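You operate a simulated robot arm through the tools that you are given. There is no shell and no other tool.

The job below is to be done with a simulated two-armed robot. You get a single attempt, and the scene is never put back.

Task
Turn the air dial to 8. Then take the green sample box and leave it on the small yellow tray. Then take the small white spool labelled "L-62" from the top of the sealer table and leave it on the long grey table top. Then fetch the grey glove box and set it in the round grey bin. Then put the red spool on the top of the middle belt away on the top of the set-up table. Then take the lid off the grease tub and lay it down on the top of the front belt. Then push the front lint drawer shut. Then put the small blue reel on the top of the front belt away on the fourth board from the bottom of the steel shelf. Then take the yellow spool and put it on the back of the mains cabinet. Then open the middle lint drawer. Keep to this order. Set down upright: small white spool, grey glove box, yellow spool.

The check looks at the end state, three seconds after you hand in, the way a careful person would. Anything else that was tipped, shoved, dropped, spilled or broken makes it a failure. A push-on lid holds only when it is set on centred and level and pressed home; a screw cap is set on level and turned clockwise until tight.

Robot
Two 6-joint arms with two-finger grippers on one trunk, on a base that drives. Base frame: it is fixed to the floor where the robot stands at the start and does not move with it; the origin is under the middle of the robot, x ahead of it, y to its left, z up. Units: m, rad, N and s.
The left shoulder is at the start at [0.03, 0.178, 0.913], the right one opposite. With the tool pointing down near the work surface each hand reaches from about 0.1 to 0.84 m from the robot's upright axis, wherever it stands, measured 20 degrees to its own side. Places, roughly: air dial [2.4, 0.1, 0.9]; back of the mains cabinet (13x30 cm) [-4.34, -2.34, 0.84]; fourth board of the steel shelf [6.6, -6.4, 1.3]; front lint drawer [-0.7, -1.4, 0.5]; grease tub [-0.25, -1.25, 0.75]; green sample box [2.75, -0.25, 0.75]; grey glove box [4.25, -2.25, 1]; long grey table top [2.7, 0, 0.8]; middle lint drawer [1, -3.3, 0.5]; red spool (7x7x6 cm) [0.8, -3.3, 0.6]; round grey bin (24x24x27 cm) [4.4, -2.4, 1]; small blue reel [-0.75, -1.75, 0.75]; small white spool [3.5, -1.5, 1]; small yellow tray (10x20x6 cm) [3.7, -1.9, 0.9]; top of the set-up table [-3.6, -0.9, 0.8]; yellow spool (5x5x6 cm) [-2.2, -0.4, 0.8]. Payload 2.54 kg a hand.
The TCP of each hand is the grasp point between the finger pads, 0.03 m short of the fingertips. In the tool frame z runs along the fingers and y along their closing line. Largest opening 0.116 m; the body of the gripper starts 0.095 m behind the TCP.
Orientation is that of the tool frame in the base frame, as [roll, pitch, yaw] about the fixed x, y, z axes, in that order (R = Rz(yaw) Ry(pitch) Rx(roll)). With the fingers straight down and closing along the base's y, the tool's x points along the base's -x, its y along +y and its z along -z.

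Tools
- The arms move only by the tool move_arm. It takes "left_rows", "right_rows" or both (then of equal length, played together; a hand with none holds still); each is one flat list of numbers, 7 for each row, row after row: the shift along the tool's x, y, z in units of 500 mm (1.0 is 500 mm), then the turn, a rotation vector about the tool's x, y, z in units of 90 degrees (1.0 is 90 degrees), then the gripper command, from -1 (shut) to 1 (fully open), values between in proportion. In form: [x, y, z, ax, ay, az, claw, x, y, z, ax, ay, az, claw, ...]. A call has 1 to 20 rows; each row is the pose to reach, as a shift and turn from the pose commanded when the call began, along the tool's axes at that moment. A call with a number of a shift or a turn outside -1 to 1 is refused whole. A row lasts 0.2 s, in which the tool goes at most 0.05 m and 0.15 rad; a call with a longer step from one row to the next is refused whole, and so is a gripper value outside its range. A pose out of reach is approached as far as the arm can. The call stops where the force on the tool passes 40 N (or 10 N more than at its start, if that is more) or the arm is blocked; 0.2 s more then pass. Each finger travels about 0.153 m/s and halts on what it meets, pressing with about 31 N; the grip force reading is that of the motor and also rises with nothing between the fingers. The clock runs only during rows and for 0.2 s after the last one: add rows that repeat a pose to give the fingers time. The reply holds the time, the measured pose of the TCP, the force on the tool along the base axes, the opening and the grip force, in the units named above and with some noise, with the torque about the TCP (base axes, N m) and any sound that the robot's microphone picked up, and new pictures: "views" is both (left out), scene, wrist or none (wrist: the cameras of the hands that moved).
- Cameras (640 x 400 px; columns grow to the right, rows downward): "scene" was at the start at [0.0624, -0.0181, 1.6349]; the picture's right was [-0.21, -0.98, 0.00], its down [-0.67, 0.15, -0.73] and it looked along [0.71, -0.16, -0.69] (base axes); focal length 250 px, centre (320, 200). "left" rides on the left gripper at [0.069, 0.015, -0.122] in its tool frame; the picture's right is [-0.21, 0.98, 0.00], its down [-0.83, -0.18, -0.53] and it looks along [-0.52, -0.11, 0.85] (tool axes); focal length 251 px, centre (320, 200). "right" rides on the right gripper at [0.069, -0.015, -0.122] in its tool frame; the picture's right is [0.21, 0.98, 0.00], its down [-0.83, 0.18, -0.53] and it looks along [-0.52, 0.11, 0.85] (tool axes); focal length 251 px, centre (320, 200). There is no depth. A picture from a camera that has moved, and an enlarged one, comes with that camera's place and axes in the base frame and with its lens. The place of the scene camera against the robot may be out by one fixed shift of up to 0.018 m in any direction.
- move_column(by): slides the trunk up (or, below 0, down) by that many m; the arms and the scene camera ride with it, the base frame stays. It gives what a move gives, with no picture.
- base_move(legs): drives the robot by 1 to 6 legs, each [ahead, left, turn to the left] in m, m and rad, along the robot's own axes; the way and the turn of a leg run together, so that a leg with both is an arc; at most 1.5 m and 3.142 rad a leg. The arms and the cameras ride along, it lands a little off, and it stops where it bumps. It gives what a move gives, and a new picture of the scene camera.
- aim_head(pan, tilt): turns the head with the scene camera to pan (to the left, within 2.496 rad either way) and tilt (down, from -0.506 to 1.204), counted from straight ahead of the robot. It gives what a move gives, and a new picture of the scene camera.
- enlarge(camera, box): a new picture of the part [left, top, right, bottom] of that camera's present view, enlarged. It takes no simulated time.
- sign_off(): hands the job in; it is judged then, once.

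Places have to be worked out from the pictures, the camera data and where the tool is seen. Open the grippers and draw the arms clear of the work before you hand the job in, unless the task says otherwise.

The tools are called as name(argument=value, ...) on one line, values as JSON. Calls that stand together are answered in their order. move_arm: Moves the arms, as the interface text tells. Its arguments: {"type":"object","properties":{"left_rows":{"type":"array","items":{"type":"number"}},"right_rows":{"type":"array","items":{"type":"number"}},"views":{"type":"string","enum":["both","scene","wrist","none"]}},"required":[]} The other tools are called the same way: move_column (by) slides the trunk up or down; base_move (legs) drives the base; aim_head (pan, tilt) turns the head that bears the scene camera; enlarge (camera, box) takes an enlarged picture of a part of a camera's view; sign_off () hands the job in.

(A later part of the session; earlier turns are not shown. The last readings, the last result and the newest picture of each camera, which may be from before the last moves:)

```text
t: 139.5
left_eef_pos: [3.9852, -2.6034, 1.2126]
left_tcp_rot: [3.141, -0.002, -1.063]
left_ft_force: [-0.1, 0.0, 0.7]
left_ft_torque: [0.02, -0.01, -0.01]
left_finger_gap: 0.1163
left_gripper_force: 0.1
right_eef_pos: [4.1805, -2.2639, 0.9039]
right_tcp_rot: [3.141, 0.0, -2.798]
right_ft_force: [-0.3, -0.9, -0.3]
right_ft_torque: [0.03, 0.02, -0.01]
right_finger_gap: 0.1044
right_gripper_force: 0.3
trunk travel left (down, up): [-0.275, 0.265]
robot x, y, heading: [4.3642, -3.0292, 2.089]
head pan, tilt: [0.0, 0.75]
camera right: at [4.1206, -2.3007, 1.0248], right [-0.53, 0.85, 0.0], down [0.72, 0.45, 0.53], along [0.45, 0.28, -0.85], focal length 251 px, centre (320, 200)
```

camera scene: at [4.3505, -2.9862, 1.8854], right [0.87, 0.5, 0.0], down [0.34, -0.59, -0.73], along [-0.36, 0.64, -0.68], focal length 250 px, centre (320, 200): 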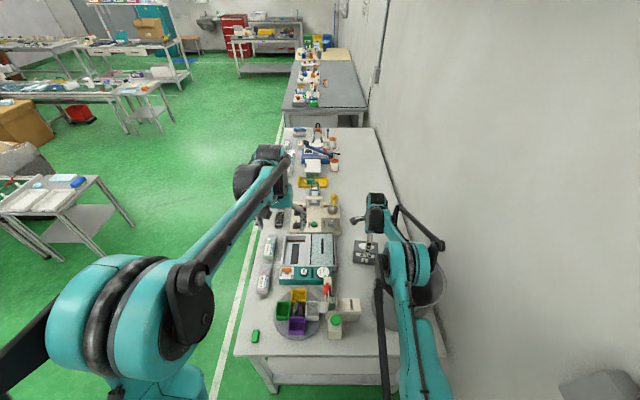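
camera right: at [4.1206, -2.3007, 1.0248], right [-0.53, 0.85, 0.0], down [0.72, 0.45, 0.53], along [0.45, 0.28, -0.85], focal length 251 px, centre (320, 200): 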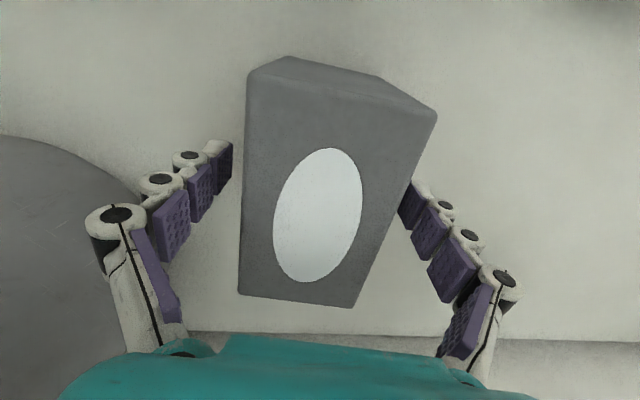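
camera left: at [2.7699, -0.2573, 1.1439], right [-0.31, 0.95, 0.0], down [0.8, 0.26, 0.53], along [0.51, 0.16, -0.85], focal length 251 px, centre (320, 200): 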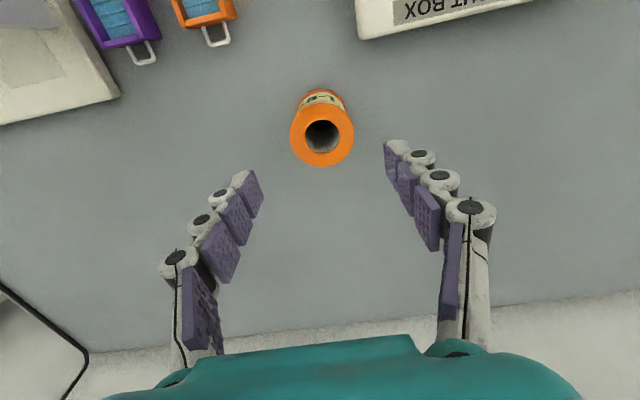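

The box sits between the fingers. I close the right gripper on it.

move_arm(right_rows=[0, 0, 0, 0, 0, 0, 0.4, 0, 0, 0, 0, 0, 0, 0.0, 0, 0, 0, 0, 0, 0, -0.2, 0, 0, 0, 0, 0, 0, -0.2, 0, 0, 0, 0, 0, 0, -0.2], views="wrist")

```text
t: 140.7
left_eef_pos: [3.9855, -2.6035, 1.2122]
left_tcp_rot: [-3.141, -0.003, -1.063]
left_ft_force: [-0.4, 0.3, 0.0]
left_ft_torque: [0.02, -0.01, 0.01]
left_finger_gap: 0.1159
left_gripper_force: 0.2
right_eef_pos: [4.1798, -2.2638, 0.9033]
right_tcp_rot: [-3.141, -0.001, -2.797]
right_ft_force: [-0.7, 1.8, 3.3]
right_ft_torque: [-0.1, 0.01, 0.02]
right_finger_gap: 0.0643
right_gripper_force: 30.6
trunk travel left (down, up): [-0.275, 0.265]
robot x, y, heading: [4.3644, -3.0332, 2.092]
head pan, tilt: [0.0, 0.75]
camera right: at [4.1207, -2.3009, 1.0253], right [-0.53, 0.85, 0.0], down [0.72, 0.45, 0.53], along [0.45, 0.28, -0.85], focal length 251 px, centre (320, 200)
```

right: 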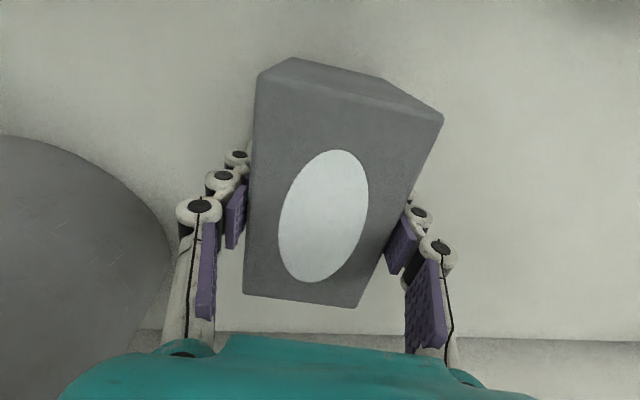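

Gripped at 64 mm. I lift 3 cm with the arm, then raise the trunk to bring the box above the bin rim.

move_arm(right_rows=[0, 0, -0.03, 0, 0, 0, -0.2, 0, 0, -0.06, 0, 0, 0, -0.2, 0, 0, -0.06, 0, 0, 0, -0.2], views="wrist")

move_column(by=0.26)

enlarge(camera="scene", box=[300, 160, 480, 340])

enlarge(camera="right", box=[0, 0, 640, 400])

```text
t: 141.5
left_eef_pos: [3.9854, -2.6018, 1.2112]
left_tcp_rot: [3.141, -0.003, -1.062]
left_ft_force: [-0.2, -1.2, -0.5]
left_ft_torque: [-0.02, 0.02, 0.02]
left_finger_gap: 0.1162
left_gripper_force: 0.1
right_eef_pos: [4.1802, -2.2631, 0.9337]
right_tcp_rot: [3.141, 0.0, -2.799]
right_ft_force: [-0.1, -0.4, -1.7]
right_ft_torque: [0.01, -0.01, 0.03]
right_finger_gap: 0.0642
right_gripper_force: 31.0
trunk travel left (down, up): [-0.275, 0.265]
robot x, y, heading: [4.3623, -3.0298, 2.09]
head pan, tilt: [0.0, 0.75]
camera right: at [4.1201, -2.3002, 1.0551], right [-0.53, 0.85, 0.0], down [0.72, 0.45, 0.53], along [0.45, 0.28, -0.85], focal length 251 px, centre (320, 200)
```

right: 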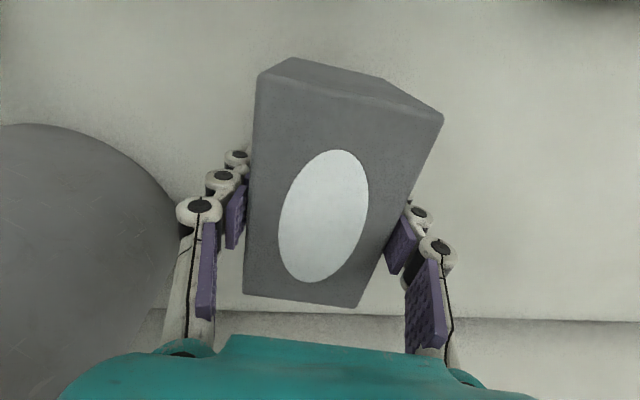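

```text
t: 144.1
left_eef_pos: [3.9844, -2.6033, 1.4722]
left_tcp_rot: [3.141, -0.004, -1.063]
left_ft_force: [0.1, 0.4, -0.5]
left_ft_torque: [0.01, -0.01, 0.06]
left_finger_gap: 0.116
left_gripper_force: 0.0
right_eef_pos: [4.1795, -2.2626, 1.194]
right_tcp_rot: [3.141, -0.001, -2.798]
right_ft_force: [-0.6, -0.8, -2.0]
right_ft_torque: [0.01, -0.04, 0.02]
right_finger_gap: 0.0642
right_gripper_force: 30.8
trunk travel left (down, up): [-0.535, 0.005]
robot x, y, heading: [4.3656, -3.0283, 2.091]
head pan, tilt: [0.0, 0.75]
```

```text
2.22 times, centred on (390, 250) of scene
camera zoom: at [4.3502, -2.9849, 2.0452], right [0.87, 0.5, 0.0], down [0.34, -0.59, -0.73], along [-0.36, 0.64, -0.68], focal length 555 px, centre (164, 89)
```

zoom: 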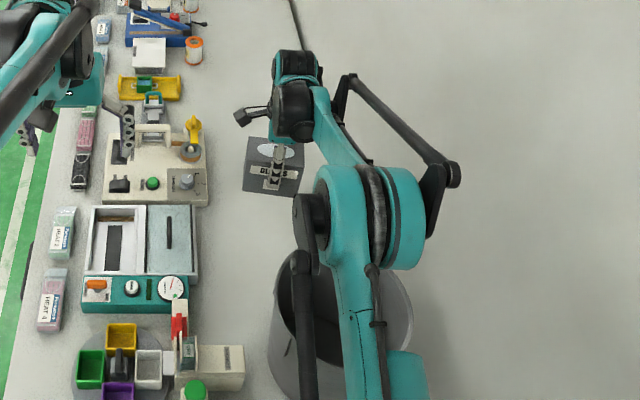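

```text
1.00 times, centred on (320, 200) of right (not enlarged: the box is as wide or as high as the picture)
camera zoom: at [4.1201, -2.3002, 1.315], right [-0.53, 0.85, 0.0], down [0.72, 0.45, 0.53], along [0.45, 0.28, -0.85], focal length 251 px, centre (320, 200)
```

zoom: 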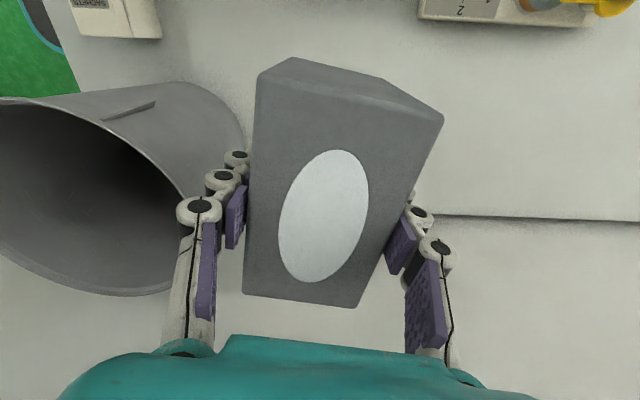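

The box bottom is about 2 cm above the rim; the bin centre is at about (4.389, -2.440). I raise 4 cm more and carry the box over the bin, slightly off-centre so the wrist camera has room.

move_arm(right_rows=[0, 0, -0.06, 0, 0, 0, -0.2, -0.04, -0.06, -0.08, 0, 0, 0, -0.2, -0.08, -0.13, -0.08, 0, 0, 0, -0.2, -0.12, -0.2, -0.08, 0, 0, 0, -0.2, -0.165, -0.27, -0.08, 0, 0, 0, -0.2, -0.21, -0.34, -0.08, 0, 0, 0, -0.2, -0.26, -0.41, -0.08, 0, 0, 0, -0.2, -0.3048, -0.4752, -0.08, 0, 0, 0, -0.2, -0.3048, -0.4752, -0.08, 0, 0, 0, -0.2], views="both")

enlarge(camera="scene", box=[320, 220, 460, 360])

```text
t: 146.1
left_eef_pos: [3.9845, -2.6007, 1.4715]
left_tcp_rot: [3.141, -0.002, -1.062]
left_ft_force: [-0.8, 0.3, -0.7]
left_ft_torque: [0.0, -0.02, 0.02]
left_finger_gap: 0.1162
left_gripper_force: 0.1
right_eef_pos: [4.4044, -2.4354, 1.2335]
right_tcp_rot: [-3.141, 0.001, -2.799]
right_ft_force: [-1.6, 0.0, -2.1]
right_ft_torque: [-0.01, -0.03, 0.01]
right_finger_gap: 0.0645
right_gripper_force: 31.4
trunk travel left (down, up): [-0.535, 0.005]
robot x, y, heading: [4.3666, -3.0322, 2.089]
head pan, tilt: [0.0, 0.75]
camera scene: at [4.3492, -2.9841, 2.0453], right [0.87, 0.5, 0.0], down [0.34, -0.59, -0.73], along [-0.36, 0.63, -0.68], focal length 250 px, centre (320, 200)
camera right: at [4.3446, -2.4729, 1.3547], right [-0.53, 0.85, 0.0], down [0.72, 0.45, 0.53], along [0.45, 0.28, -0.85], focal length 251 px, centre (320, 200)
```

scene: 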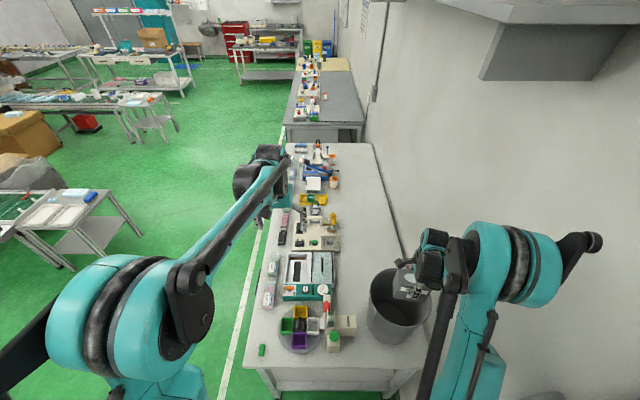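
right: 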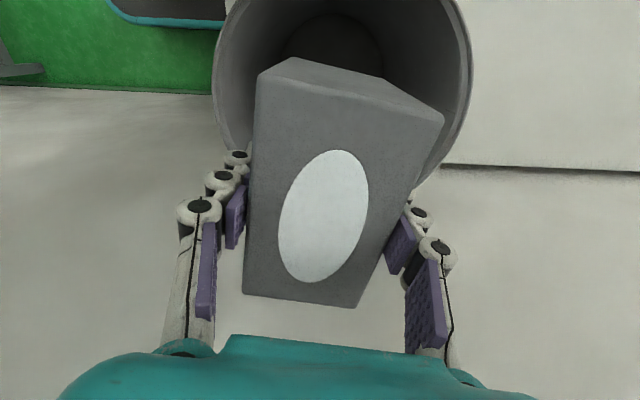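

```text
2.86 times, centred on (390, 290) of scene
camera zoom: at [4.3492, -2.9841, 2.0453], right [0.87, 0.5, 0.0], down [0.34, -0.59, -0.73], along [-0.36, 0.63, -0.68], focal length 714 px, centre (120, -57)
```

zoom: 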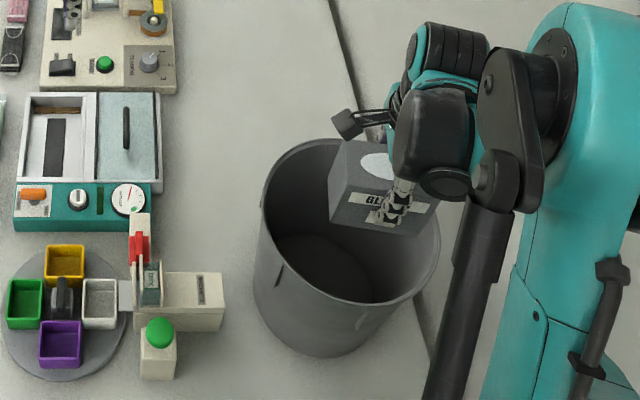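

The box is over the bin. I shift 12 mm forward, lower it halfway to 1.08 and check clearances.

move_arm(right_rows=[0, 0.024, 0, 0, 0, 0, -0.2, 0, 0.024, 0.08, 0, 0, 0, -0.2, 0, 0.024, 0.16, 0, 0, 0, -0.2, 0, 0.024, 0.24, 0, 0, 0, -0.2, 0, 0.024, 0.3, 0, 0, 0, -0.2, 0, 0.024, 0.3, 0, 0, 0, -0.2], views="both")

enlarge(camera="scene", box=[320, 220, 460, 360])

```text
t: 147.5
left_eef_pos: [3.9849, -2.6041, 1.4727]
left_tcp_rot: [-3.141, -0.001, -1.064]
left_ft_force: [0.4, 0.2, 0.7]
left_ft_torque: [0.03, 0.0, 0.0]
left_finger_gap: 0.1158
left_gripper_force: 0.0
right_eef_pos: [4.4008, -2.4243, 1.0852]
right_tcp_rot: [-3.142, 0.0, -2.797]
right_ft_force: [-0.2, 0.5, -2.7]
right_ft_torque: [0.03, 0.01, -0.02]
right_finger_gap: 0.0639
right_gripper_force: 31.1
trunk travel left (down, up): [-0.535, 0.005]
robot x, y, heading: [4.3669, -3.0321, 2.089]
head pan, tilt: [0.0, 0.75]
camera scene: at [4.3507, -2.9861, 2.0454], right [0.87, 0.5, 0.0], down [0.34, -0.59, -0.73], along [-0.36, 0.64, -0.68], focal length 250 px, centre (320, 200)
camera right: at [4.3408, -2.4618, 1.2069], right [-0.53, 0.85, 0.0], down [0.72, 0.45, 0.53], along [0.45, 0.28, -0.85], focal length 251 px, centre (320, 200)
```

scene: 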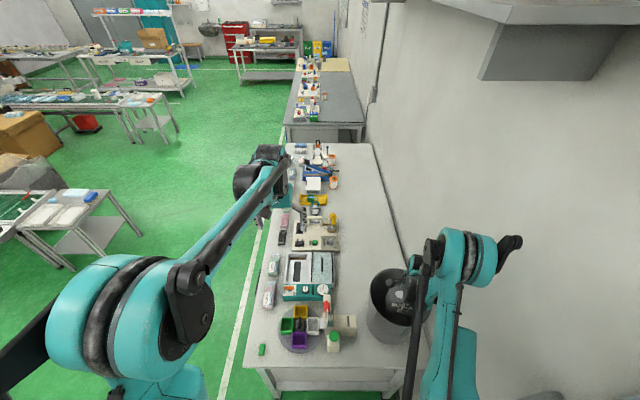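
right: 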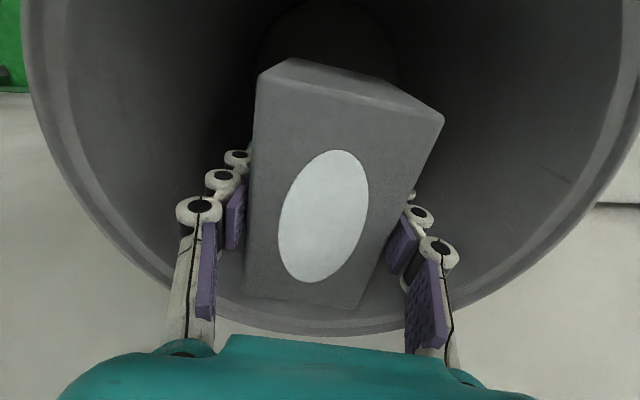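

```text
2.86 times, centred on (390, 290) of scene
camera zoom: at [4.3507, -2.9861, 2.0454], right [0.87, 0.5, 0.0], down [0.34, -0.59, -0.73], along [-0.36, 0.64, -0.68], focal length 714 px, centre (120, -57)
```

zoom: 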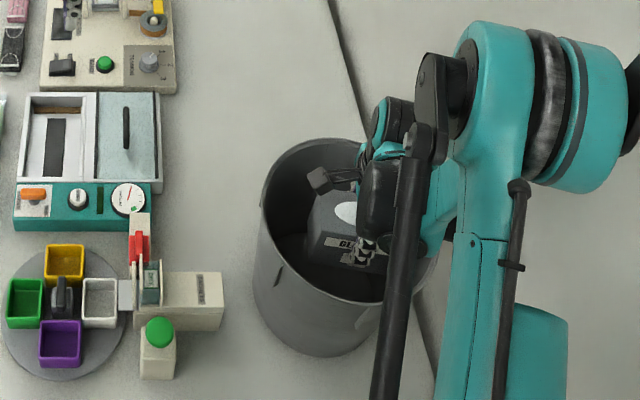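

The hand is well centred in the bin with room for the camera. I continue down to 1.0 and check again.

move_arm(right_rows=[0, 0, 0.06, 0, 0, 0, -0.2, 0, 0, 0.12, 0, 0, 0, -0.2, 0, 0, 0.17, 0, 0, 0, -0.2, 0, 0, 0.17, 0, 0, 0, -0.2], views="both")

enlarge(camera="scene", box=[320, 220, 460, 360])

```text
t: 148.5
left_eef_pos: [3.9856, -2.6036, 1.4731]
left_tcp_rot: [3.142, -0.003, -1.063]
left_ft_force: [-0.4, 0.1, 0.0]
left_ft_torque: [0.01, 0.03, 0.0]
left_finger_gap: 0.1159
left_gripper_force: 0.2
right_eef_pos: [4.3987, -2.4088, 1.0008]
right_tcp_rot: [-3.139, -0.001, -2.797]
right_ft_force: [-0.8, -0.1, -1.7]
right_ft_torque: [-0.01, -0.02, 0.02]
right_finger_gap: 0.0641
right_gripper_force: 30.7
right hand out of reach, approached as far as the arm can: row 2, 3, 4
trunk travel left (down, up): [-0.535, 0.005]
robot x, y, heading: [4.3667, -3.0311, 2.093]
head pan, tilt: [0.0, 0.75]
camera scene: at [4.3504, -2.9854, 2.0454], right [0.87, 0.5, 0.0], down [0.34, -0.59, -0.73], along [-0.36, 0.64, -0.68], focal length 250 px, centre (320, 200)
camera right: at [4.3379, -2.4458, 1.123], right [-0.53, 0.85, 0.0], down [0.72, 0.45, 0.53], along [0.45, 0.28, -0.85], focal length 251 px, centre (320, 200)
```

scene: 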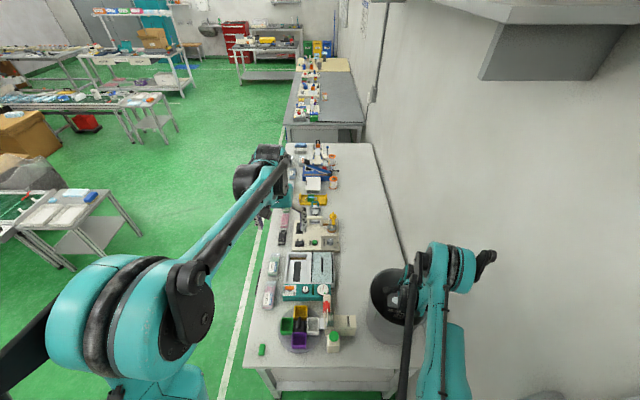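
right: 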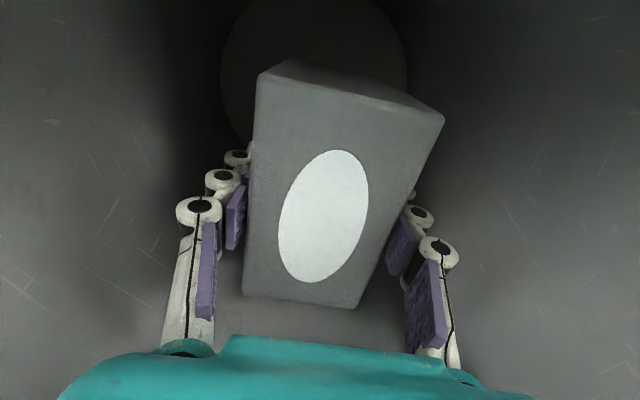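

```text
2.86 times, centred on (390, 290) of scene
camera zoom: at [4.3504, -2.9854, 2.0454], right [0.87, 0.5, 0.0], down [0.34, -0.59, -0.73], along [-0.36, 0.64, -0.68], focal length 714 px, centre (120, -57)
```

zoom: 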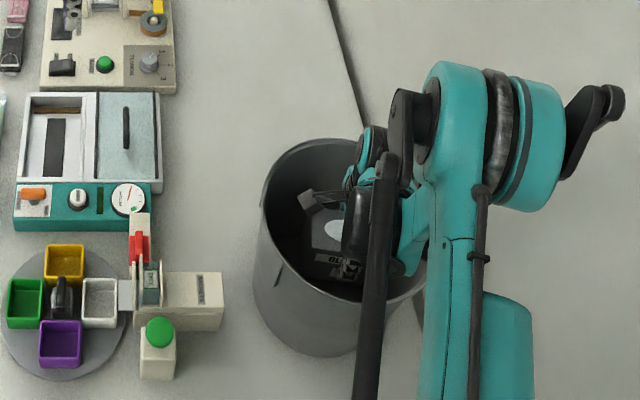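

The arm is at its folding limit here, so I lower the box with the trunk instead, straight down 7 cm.

move_column(by=-0.07)

enlarge(camera="right", box=[0, 0, 640, 400])

enlarge(camera="scene", box=[320, 220, 460, 360])

```text
t: 149.6
left_eef_pos: [3.985, -2.6026, 1.4022]
left_tcp_rot: [3.141, -0.002, -1.062]
left_ft_force: [1.0, 0.2, -0.7]
left_ft_torque: [-0.01, 0.0, 0.0]
left_finger_gap: 0.1161
left_gripper_force: 0.0
right_eef_pos: [4.398, -2.4088, 0.9319]
right_tcp_rot: [-3.14, 0.001, -2.797]
right_ft_force: [-0.3, 0.0, -1.9]
right_ft_torque: [0.02, 0.02, 0.03]
right_finger_gap: 0.0645
right_gripper_force: 31.0
trunk travel left (down, up): [-0.465, 0.075]
robot x, y, heading: [4.3633, -3.0334, 2.089]
head pan, tilt: [0.0, 0.75]
```

```text
1.00 times, centred on (320, 200) of right (not enlarged: the box is as wide or as high as the picture)
camera zoom: at [4.338, -2.4458, 1.0534], right [-0.53, 0.85, 0.0], down [0.72, 0.45, 0.53], along [0.45, 0.28, -0.85], focal length 251 px, centre (320, 200)
```

zoom: 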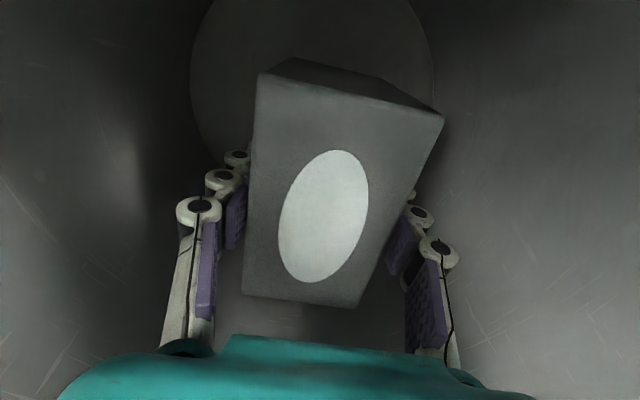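

```text
2.86 times, centred on (390, 290) of scene
camera zoom: at [4.3505, -2.9853, 1.9754], right [0.87, 0.5, 0.0], down [0.34, -0.59, -0.73], along [-0.36, 0.64, -0.68], focal length 714 px, centre (120, -57)
```

zoom: 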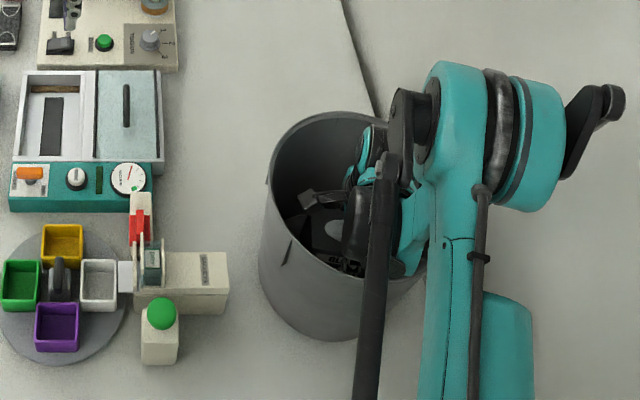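

No contact beyond the box's weight. I lower further in small trunk steps.

move_column(by=-0.015)

move_column(by=-0.006)

```text
t: 150.2
left_eef_pos: [3.9848, -2.6023, 1.3869]
left_tcp_rot: [-3.14, -0.003, -1.061]
left_ft_force: [-0.3, 0.0, 0.5]
left_ft_torque: [0.0, 0.01, 0.02]
left_finger_gap: 0.1161
left_gripper_force: 0.1
right_eef_pos: [4.3971, -2.4091, 0.9166]
right_tcp_rot: [-3.139, 0.001, -2.797]
right_ft_force: [-0.6, -0.5, -0.9]
right_ft_torque: [0.03, 0.02, 0.0]
right_finger_gap: 0.0642
right_gripper_force: 30.4
trunk travel left (down, up): [-0.45, 0.09]
robot x, y, heading: [4.3669, -3.0309, 2.089]
head pan, tilt: [0.0, 0.75]
```

```text
t: 150.8
left_eef_pos: [3.9848, -2.6031, 1.3808]
left_tcp_rot: [3.141, -0.001, -1.062]
left_ft_force: [-0.4, 0.4, -0.8]
left_ft_torque: [-0.01, 0.0, 0.0]
left_finger_gap: 0.116
left_gripper_force: 0.0
right_eef_pos: [4.398, -2.4092, 0.9113]
right_tcp_rot: [-3.14, 0.001, -2.797]
right_ft_force: [0.8, -0.1, -2.2]
right_ft_torque: [0.03, 0.02, 0.03]
right_finger_gap: 0.0644
right_gripper_force: 31.1
trunk travel left (down, up): [-0.444, 0.096]
robot x, y, heading: [4.3646, -3.0321, 2.09]
head pan, tilt: [0.0, 0.75]
```

Still hanging free at 0.911. I continue in 4 mm steps.

move_column(by=-0.004)

move_column(by=-0.003)

```text
t: 151.3
left_eef_pos: [3.9871, -2.6044, 1.3776]
left_tcp_rot: [3.141, -0.001, -1.063]
left_ft_force: [0.6, -0.1, -0.1]
left_ft_torque: [-0.04, 0.01, 0.01]
left_finger_gap: 0.1162
left_gripper_force: 0.0
right_eef_pos: [4.3978, -2.4083, 0.9088]
right_tcp_rot: [3.142, 0.0, -2.797]
right_ft_force: [-0.2, 3.4, 18.1]
right_ft_torque: [-0.02, 0.01, -0.06]
right_finger_gap: 0.0642
right_gripper_force: 31.6
trunk travel left (down, up): [-0.44, 0.1]
robot x, y, heading: [4.3642, -3.0318, 2.087]
head pan, tilt: [0.0, 0.75]
```

```text
t: 151.8
left_eef_pos: [3.9848, -2.6038, 1.3741]
left_tcp_rot: [3.141, -0.003, -1.063]
left_ft_force: [-0.2, 0.6, 1.1]
left_ft_torque: [0.01, -0.02, 0.01]
left_finger_gap: 0.1163
left_gripper_force: 0.1
right_eef_pos: [4.3984, -2.4087, 0.9061]
right_tcp_rot: [-3.141, 0.001, -2.798]
right_ft_force: [-0.5, 5.7, 22.1]
right_ft_torque: [0.19, -0.07, -0.04]
right_finger_gap: 0.0646
right_gripper_force: 30.8
trunk travel left (down, up): [-0.437, 0.103]
robot x, y, heading: [4.3664, -3.0298, 2.087]
head pan, tilt: [0.0, 0.75]
```

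The box stands on the bin floor (about 20 N). I ease up 2 mm, open the fingers moderately, then raise the trunk straight up.

move_column(by=0.003)

move_arm(right_rows=[0, 0, 0, 0, 0, 0, 0.15, 0, 0, 0, 0, 0, 0, 0.3, 0, 0, 0, 0, 0, 0, 0.45, 0, 0, 0, 0, 0, 0, 0.45], views="wrist")

```text
t: 152.4
left_eef_pos: [3.9859, -2.6041, 1.3776]
left_tcp_rot: [3.141, -0.002, -1.063]
left_ft_force: [0.1, 0.1, -0.7]
left_ft_torque: [0.0, -0.03, 0.0]
left_finger_gap: 0.1157
left_gripper_force: 0.0
right_eef_pos: [4.3971, -2.4084, 0.9061]
right_tcp_rot: [-3.141, 0.0, -2.799]
right_ft_force: [-0.4, -0.6, -2.5]
right_ft_torque: [0.01, -0.02, -0.04]
right_finger_gap: 0.0643
right_gripper_force: 31.0
trunk travel left (down, up): [-0.44, 0.1]
robot x, y, heading: [4.3638, -3.0303, 2.091]
head pan, tilt: [0.0, 0.75]
```

```text
t: 153.4
left_eef_pos: [3.9848, -2.603, 1.3764]
left_tcp_rot: [3.141, -0.002, -1.064]
left_ft_force: [0.2, 0.4, 0.1]
left_ft_torque: [-0.01, -0.01, 0.01]
left_finger_gap: 0.1161
left_gripper_force: 0.0
right_eef_pos: [4.3972, -2.4087, 0.9072]
right_tcp_rot: [-3.139, 0.0, -2.799]
right_ft_force: [0.2, 0.1, 0.8]
right_ft_torque: [0.0, 0.0, -0.01]
right_finger_gap: 0.0841
right_gripper_force: 0.0
trunk travel left (down, up): [-0.44, 0.1]
robot x, y, heading: [4.3646, -3.0338, 2.093]
head pan, tilt: [0.0, 0.75]
camera right: at [4.338, -2.4458, 1.0283], right [-0.53, 0.85, 0.0], down [0.72, 0.45, 0.53], along [0.45, 0.28, -0.85], focal length 251 px, centre (320, 200)
```

right: 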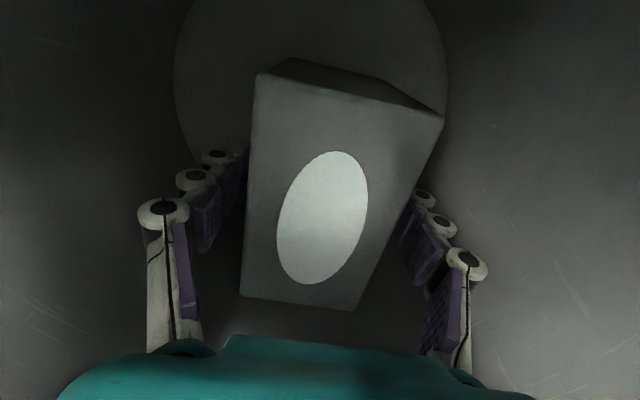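

The box stands upright and released in the bin. I raise the trunk 10 cm, then lift the arm clear of the rim.

move_column(by=0.1)

move_arm(right_rows=[0, 0, -0.08, 0, 0, 0, 0.45, 0, 0, -0.16, 0, 0, 0, 0.45, 0, 0, -0.24, 0, 0, 0, 0.45, 0, 0, -0.32, 0, 0, 0, 0.45, 0, 0, -0.4, 0, 0, 0, 0.45, 0, 0, -0.46, 0, 0, 0, 0.45], views="both")

```text
t: 154.7
left_eef_pos: [3.985, -2.602, 1.4769]
left_tcp_rot: [-3.141, -0.003, -1.063]
left_ft_force: [0.6, -0.1, -0.1]
left_ft_torque: [0.02, -0.01, -0.06]
left_finger_gap: 0.1162
left_gripper_force: 0.2
right_eef_pos: [4.3975, -2.4087, 1.0059]
right_tcp_rot: [-3.14, 0.0, -2.798]
right_ft_force: [0.2, 0.3, -0.6]
right_ft_torque: [0.03, -0.03, 0.0]
right_finger_gap: 0.0838
right_gripper_force: 0.0
trunk travel left (down, up): [-0.54, 0.0]
robot x, y, heading: [4.3665, -3.0311, 2.089]
head pan, tilt: [0.0, 0.75]
```

```text
t: 156.1
left_eef_pos: [3.985, -2.6043, 1.4762]
left_tcp_rot: [3.141, -0.001, -1.063]
left_ft_force: [-0.1, -0.2, -0.3]
left_ft_torque: [-0.01, -0.01, 0.0]
left_finger_gap: 0.1161
left_gripper_force: 0.1
right_eef_pos: [4.3972, -2.4099, 1.2372]
right_tcp_rot: [-3.14, 0.0, -2.799]
right_ft_force: [0.5, -0.6, 0.6]
right_ft_torque: [-0.03, -0.03, 0.0]
right_finger_gap: 0.0842
right_gripper_force: 0.1
trunk travel left (down, up): [-0.54, 0.0]
robot x, y, heading: [4.3668, -3.0309, 2.09]
head pan, tilt: [0.0, 0.75]
camera scene: at [4.3506, -2.9868, 2.0504], right [0.87, 0.5, 0.0], down [0.34, -0.59, -0.73], along [-0.36, 0.64, -0.68], focal length 250 px, centre (320, 200)
camera right: at [4.3374, -2.4465, 1.3587], right [-0.53, 0.85, 0.0], down [0.72, 0.45, 0.53], along [0.45, 0.28, -0.85], focal length 251 px, centre (320, 200)
```

scene: 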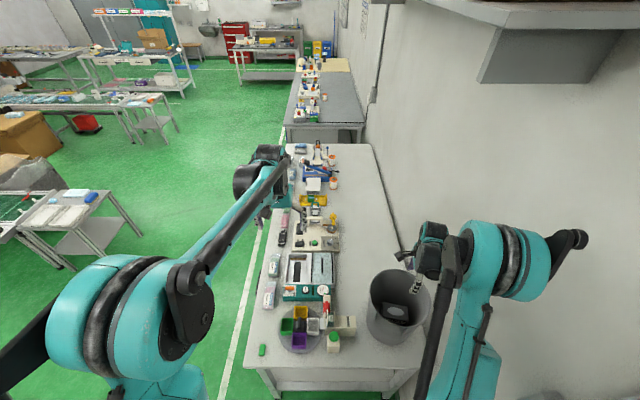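
right: 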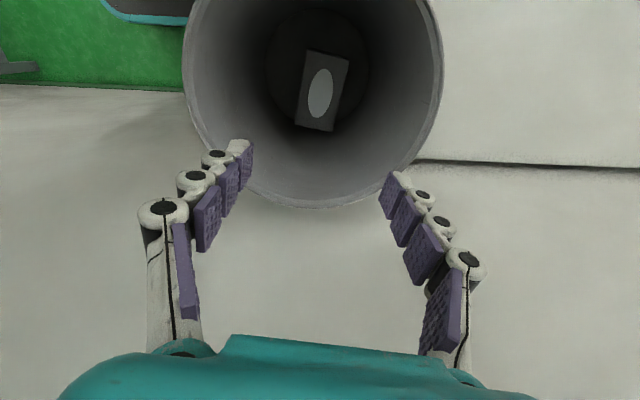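

The glove box stands upright in the bin. I raise the right hand further and turn it back to its neutral direction.

move_arm(right_rows=[0, 0, -0.08, 0, 0, -0.0926, 0.6, 0, 0, -0.16, 0, 0, -0.1852, 0.8, 0, 0, -0.24, 0, 0, -0.2778, 1, 0, 0, -0.3, 0, 0, -0.3704, 1, 0.04, 0, -0.36, 0, 0, -0.463, 1, 0.08, 0, -0.4, 0, 0, -0.5556, 1, 0.12, 0, -0.4, 0, 0, -0.6482, 1, 0.16, 0, -0.4, 0, 0, -0.7408, 1, 0.2, 0, -0.4, 0, 0, -0.8334, 1, 0.24, 0, -0.4, 0, 0, -0.926, 1, 0.24, 0, -0.4, 0, 0, -1.0, 1], views="none")

```text
t: 158.5
left_eef_pos: [3.985, -2.6024, 1.4768]
left_tcp_rot: [-3.141, -0.002, -1.062]
left_ft_force: [1.5, -0.5, -0.5]
left_ft_torque: [-0.02, -0.04, -0.01]
left_finger_gap: 0.1162
left_gripper_force: 0.1
right_eef_pos: [4.2854, -2.4478, 1.437]
right_tcp_rot: [-3.141, 0.0, -1.224]
right_ft_force: [0.0, -0.2, -0.3]
right_ft_torque: [0.0, 0.0, 0.03]
right_finger_gap: 0.1159
right_gripper_force: 0.1
trunk travel left (down, up): [-0.54, 0.0]
robot x, y, heading: [4.3635, -3.0292, 2.093]
head pan, tilt: [0.0, 0.75]
```

I back out of the gap by strafing left, then look towards the middle belt.

base_move(legs=[[0, 0.85, 0]])

aim_head(pan=1.0, tilt=0.55)

```text
t: 162.9
left_eef_pos: [3.2602, -3.0114, 1.4776]
left_tcp_rot: [3.141, -0.002, -1.072]
left_ft_force: [0.8, 0.3, -0.2]
left_ft_torque: [-0.03, 0.08, 0.02]
left_finger_gap: 0.1162
left_gripper_force: 0.0
right_eef_pos: [3.5613, -2.8593, 1.4368]
right_tcp_rot: [-3.14, -0.003, -1.235]
right_ft_force: [0.3, -0.1, 0.1]
right_ft_torque: [0.01, -0.01, 0.01]
right_finger_gap: 0.1161
right_gripper_force: 0.0
trunk travel left (down, up): [-0.54, 0.0]
robot x, y, heading: [3.6354, -3.4403, 2.085]
head pan, tilt: [0.0, 0.75]
camera scene: at [3.6222, -3.3965, 2.0503], right [0.87, 0.49, 0.0], down [0.33, -0.6, -0.73], along [-0.36, 0.64, -0.68], focal length 250 px, centre (320, 200)
```

scene: 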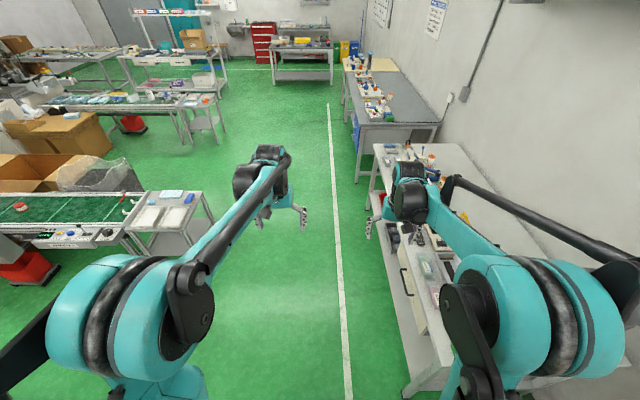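

```text
t: 164.2
left_eef_pos: [3.2589, -3.0119, 1.4768]
left_tcp_rot: [-3.141, -0.001, -1.072]
left_ft_force: [0.4, 0.4, -0.8]
left_ft_torque: [-0.01, 0.0, -0.02]
left_finger_gap: 0.1161
left_gripper_force: 0.0
right_eef_pos: [3.5616, -2.8589, 1.4381]
right_tcp_rot: [-3.141, 0.0, -1.235]
right_ft_force: [0.5, -0.5, -1.0]
right_ft_torque: [-0.06, 0.01, 0.01]
right_finger_gap: 0.1161
right_gripper_force: 0.2
trunk travel left (down, up): [-0.54, 0.0]
robot x, y, heading: [3.6364, -3.441, 2.079]
head pan, tilt: [1.0, 0.55]
camera scene: at [3.572, -3.4638, 2.0677], right [0.06, 1.0, 0.0], down [0.52, -0.03, -0.85], along [-0.85, 0.05, -0.52], focal length 250 px, centre (320, 200)
```

scene: 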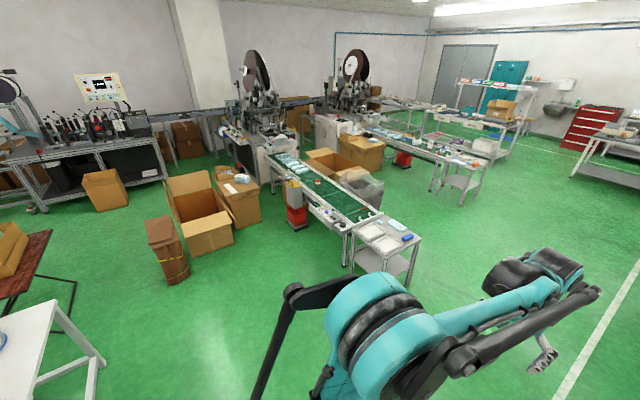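

I see the middle belt ahead-left with its control panel on the near side. I enlarge it to find the red spool and the lint drawers.

enlarge(camera="scene", box=[260, 140, 440, 280])

enlarge(camera="scene", box=[220, 40, 420, 180])

```text
2.86 times, centred on (350, 210) of scene
camera zoom: at [3.572, -3.4638, 2.0677], right [0.06, 1.0, 0.0], down [0.52, -0.03, -0.85], along [-0.85, 0.05, -0.52], focal length 714 px, centre (234, 171)
```

zoom: 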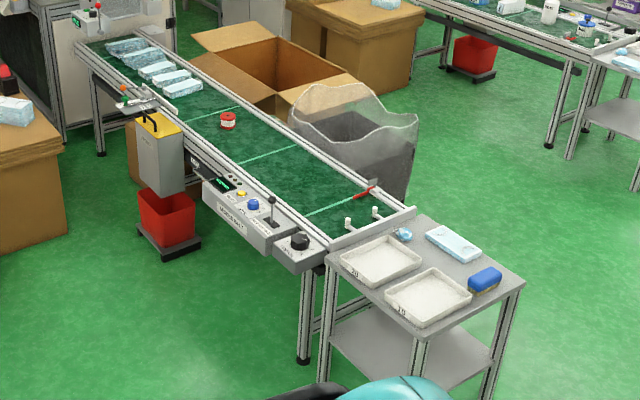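

```text
2.86 times, centred on (320, 110) of scene
camera zoom: at [3.572, -3.4638, 2.0677], right [0.06, 1.0, 0.0], down [0.52, -0.03, -0.85], along [-0.85, 0.05, -0.52], focal length 714 px, centre (320, 457)
```

zoom: 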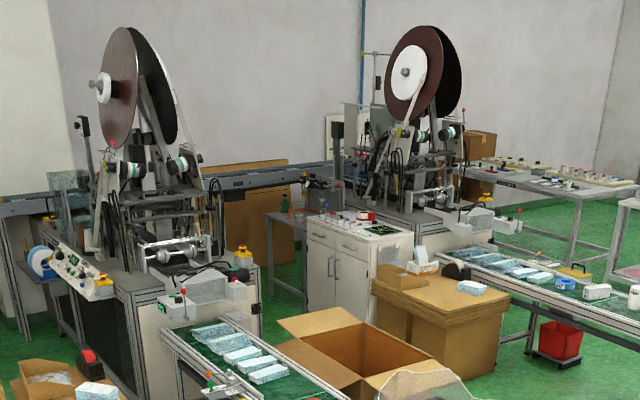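

The red spool lies on the middle belt at about (0.8, -3.3). I drive around: left 1.2 m, ahead 0.75 m, then left 1.0 m, keeping clear of the cardboard boxes.

base_move(legs=[[0, 1.2, 0.012], [0.72, 0, 0], [0, 0.75, 0]])

aim_head(pan=0.0, tilt=0.85)

```text
t: 177.5
left_eef_pos: [1.2038, -3.3562, 1.4772]
left_tcp_rot: [-3.141, -0.002, -1.073]
left_ft_force: [0.4, 1.5, 0.1]
left_ft_torque: [-0.03, -0.01, -0.01]
left_finger_gap: 0.1161
left_gripper_force: 0.1
right_eef_pos: [1.5038, -3.2035, 1.4373]
right_tcp_rot: [-3.14, -0.002, -1.235]
right_ft_force: [-0.6, 0.0, 0.2]
right_ft_torque: [0.03, 0.03, -0.02]
right_finger_gap: 0.116
right_gripper_force: 0.1
trunk travel left (down, up): [-0.54, 0.0]
robot x, y, heading: [1.579, -3.787, 2.078]
head pan, tilt: [1.0, 0.55]
camera scene: at [1.5154, -3.8081, 2.0678], right [0.06, 1.0, 0.0], down [0.52, -0.03, -0.85], along [-0.85, 0.05, -0.52], focal length 250 px, centre (320, 200)
```

scene: 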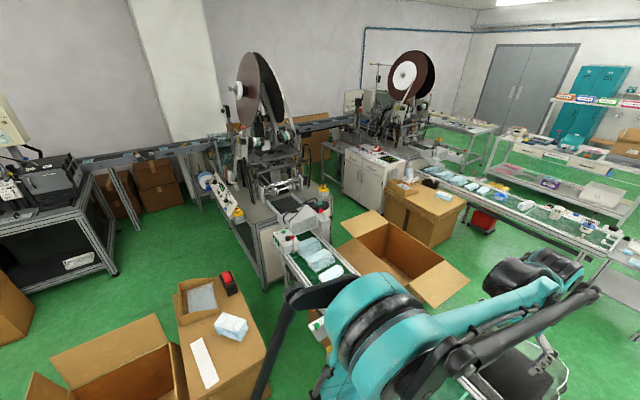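

```text
t: 178.8
left_eef_pos: [1.2026, -3.3569, 1.4769]
left_tcp_rot: [3.141, -0.002, -1.071]
left_ft_force: [1.2, -0.1, 0.2]
left_ft_torque: [-0.01, -0.04, -0.04]
left_finger_gap: 0.116
left_gripper_force: 0.1
right_eef_pos: [1.5012, -3.2041, 1.4365]
right_tcp_rot: [-3.142, -0.003, -1.237]
right_ft_force: [-0.2, 0.1, 0.5]
right_ft_torque: [0.0, -0.03, 0.01]
right_finger_gap: 0.1161
right_gripper_force: 0.0
trunk travel left (down, up): [-0.54, 0.0]
robot x, y, heading: [1.5779, -3.7862, 2.078]
head pan, tilt: [0.0, 0.85]
camera scene: at [1.5657, -3.7459, 2.0423], right [0.87, 0.49, 0.0], down [0.37, -0.66, -0.66], along [-0.32, 0.58, -0.75], focal length 250 px, centre (320, 200)
```

scene: 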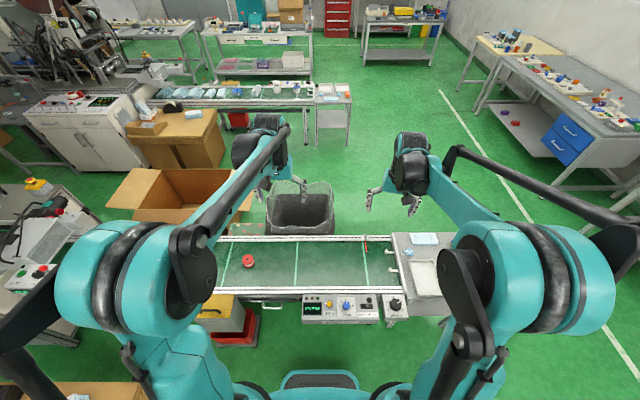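

I'm beside the middle belt; the red spool is at (248, 261) in the picture. I enlarge that region.

enlarge(camera="scene", box=[180, 220, 300, 350])

enlarge(camera="scene", box=[0, 160, 120, 320])

enlarge(camera="left", box=[0, 0, 640, 400])

```text
3.08 times, centred on (240, 285) of scene
camera zoom: at [1.5657, -3.7459, 2.0423], right [0.87, 0.49, 0.0], down [0.37, -0.66, -0.66], along [-0.32, 0.58, -0.75], focal length 768 px, centre (566, -62)
```

zoom: 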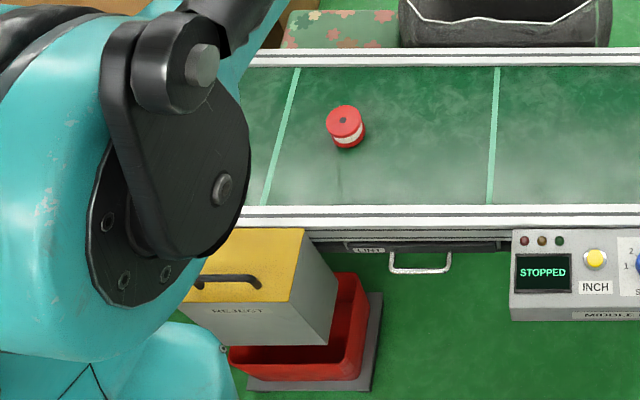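

```text
2.50 times, centred on (60, 240) of scene
camera zoom: at [1.5657, -3.7459, 2.0423], right [0.87, 0.49, 0.0], down [0.37, -0.66, -0.66], along [-0.32, 0.58, -0.75], focal length 624 px, centre (970, 100)
```

zoom: 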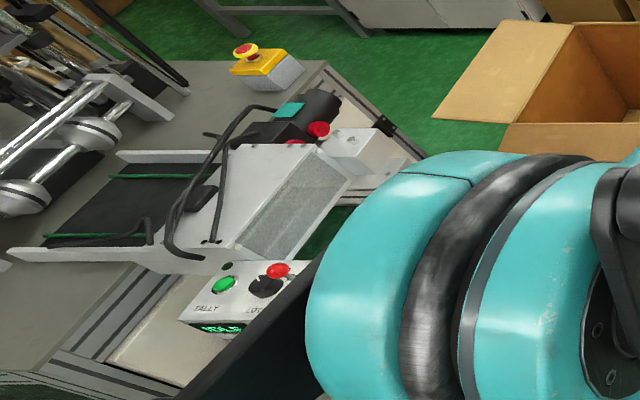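

```text
1.00 times, centred on (320, 200) of left (not enlarged: the box is as wide or as high as the picture)
camera zoom: at [1.2218, -3.4241, 1.5992], right [-0.96, -0.28, 0.0], down [-0.24, 0.81, 0.53], along [-0.15, 0.51, -0.85], focal length 251 px, centre (320, 200)
```

zoom: 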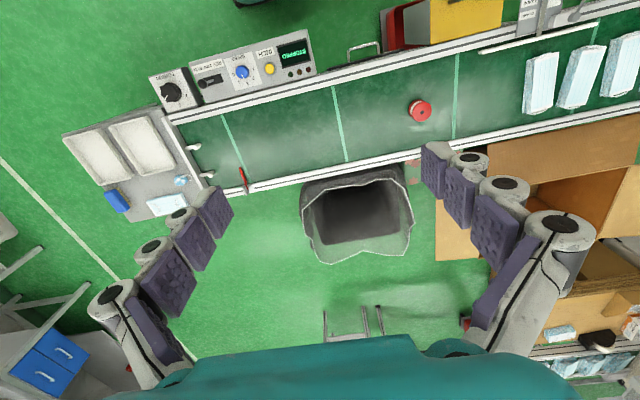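

The "LINT" drawer is under the belt edge between the reject hopper and the control panel. The red spool top is at about (0.82, -3.329, 0.665). I strafe 0.2 m left, go 6 cm ahead, and lower the trunk.

base_move(legs=[[0, 0.22, 0.016], [0.06, 0, 0]])

move_column(by=-0.52)

enlarge(camera="left", box=[0, 0, 640, 400])

enlarge(camera="scene", box=[180, 200, 420, 380])

```text
t: 181.0
left_eef_pos: [0.9726, -3.4282, 1.4795]
left_tcp_rot: [3.141, 0.003, -1.052]
left_ft_force: [1.1, 0.3, 0.2]
left_ft_torque: [0.09, 0.07, -0.01]
left_finger_gap: 0.1161
left_gripper_force: 0.0
right_eef_pos: [1.2708, -3.2698, 1.4416]
right_tcp_rot: [3.139, 0.001, -1.213]
right_ft_force: [0.9, 0.1, 0.5]
right_ft_torque: [0.14, 0.08, -0.01]
right_finger_gap: 0.116
right_gripper_force: 0.1
trunk travel left (down, up): [-0.54, 0.0]
robot x, y, heading: [1.354, -3.8439, 2.099]
head pan, tilt: [0.0, 0.85]
camera scene: at [1.3475, -3.8131, 2.0426], right [0.86, 0.51, 0.0], down [0.38, -0.65, -0.66], along [-0.34, 0.57, -0.75], focal length 250 px, centre (320, 200)
```

scene: 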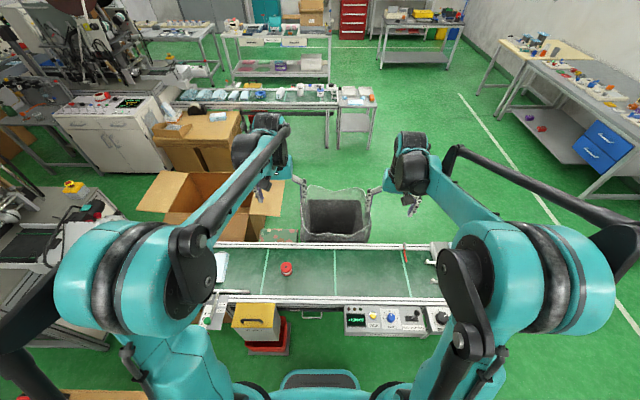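

```text
refused: -0.52 is not a number from -0.4 to 0.4
```

```text
1.00 times, centred on (320, 200) of left (not enlarged: the box is as wide or as high as the picture)
camera zoom: at [0.9953, -3.4972, 1.6018], right [-0.95, -0.3, 0.0], down [-0.25, 0.81, 0.54], along [-0.16, 0.51, -0.84], focal length 251 px, centre (320, 200)
```

zoom: 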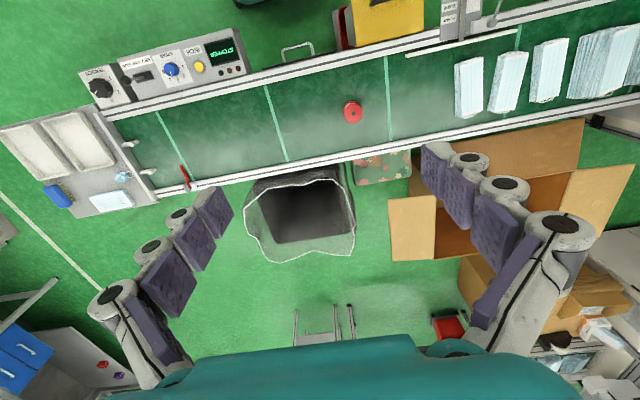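

```text
2.22 times, centred on (300, 290) of scene
camera zoom: at [1.3475, -3.8131, 2.0426], right [0.86, 0.51, 0.0], down [0.38, -0.65, -0.66], along [-0.34, 0.57, -0.75], focal length 555 px, centre (364, 0)
```

zoom: 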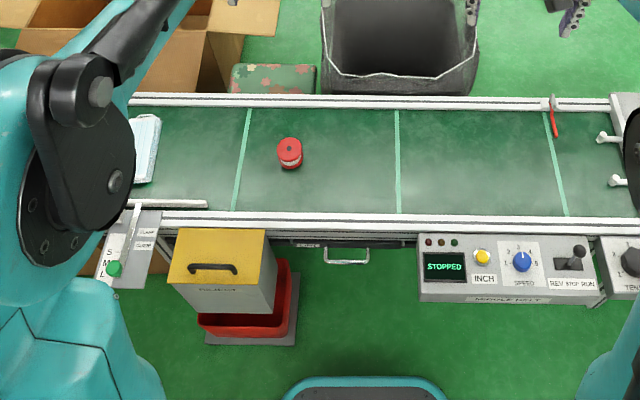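

The trunk step was too large for one call; I lower it in two steps.

move_column(by=-0.38)

move_column(by=-0.14)

enlarge(camera="left", box=[0, 0, 640, 400])

enlarge(camera="scene", box=[160, 140, 400, 320])

```text
t: 184.7
left_eef_pos: [0.9688, -3.4247, 1.0962]
left_tcp_rot: [3.141, -0.001, -1.051]
left_ft_force: [0.1, -0.5, -0.3]
left_ft_torque: [0.0, -0.04, -0.04]
left_finger_gap: 0.1156
left_gripper_force: 0.0
right_eef_pos: [1.2671, -3.2653, 1.0579]
right_tcp_rot: [-3.141, -0.002, -1.211]
right_ft_force: [-0.7, -0.5, -0.3]
right_ft_torque: [0.02, 0.01, 0.0]
right_finger_gap: 0.1159
right_gripper_force: 0.0
trunk travel left (down, up): [-0.16, 0.38]
robot x, y, heading: [1.3526, -3.8487, 2.103]
head pan, tilt: [0.0, 0.85]
```

```text
t: 186.4
left_eef_pos: [0.9697, -3.4243, 0.9572]
left_tcp_rot: [-3.141, -0.003, -1.051]
left_ft_force: [-0.4, -0.9, 0.3]
left_ft_torque: [0.02, -0.03, -0.02]
left_finger_gap: 0.1158
left_gripper_force: 0.0
right_eef_pos: [1.2666, -3.2652, 0.9178]
right_tcp_rot: [3.141, -0.001, -1.212]
right_ft_force: [0.1, -0.6, 0.4]
right_ft_torque: [0.0, 0.03, 0.01]
right_finger_gap: 0.1162
right_gripper_force: 0.0
trunk travel left (down, up): [-0.02, 0.52]
robot x, y, heading: [1.352, -3.8492, 2.104]
head pan, tilt: [0.0, 0.85]
```

```text
1.00 times, centred on (320, 200) of left (not enlarged: the box is as wide or as high as the picture)
camera zoom: at [0.9908, -3.4919, 1.0796], right [-0.95, -0.3, 0.0], down [-0.25, 0.81, 0.53], along [-0.16, 0.51, -0.85], focal length 251 px, centre (320, 200)
```

zoom: 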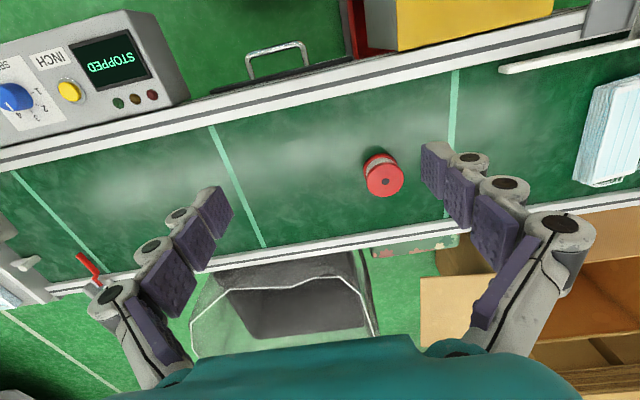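

```text
2.22 times, centred on (280, 230) of scene
camera zoom: at [1.3416, -3.8062, 1.5225], right [0.86, 0.51, 0.0], down [0.38, -0.65, -0.66], along [-0.33, 0.57, -0.75], focal length 555 px, centre (409, 133)
```

zoom: 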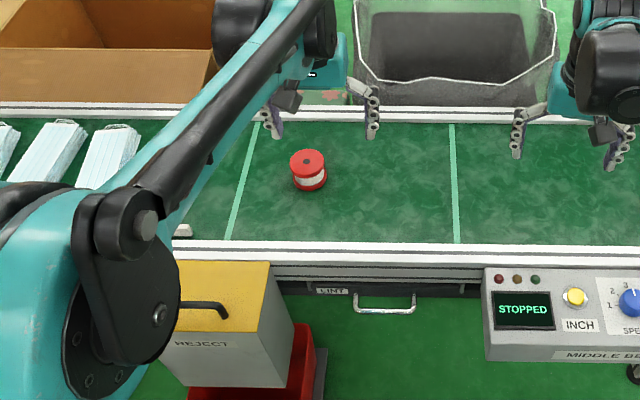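

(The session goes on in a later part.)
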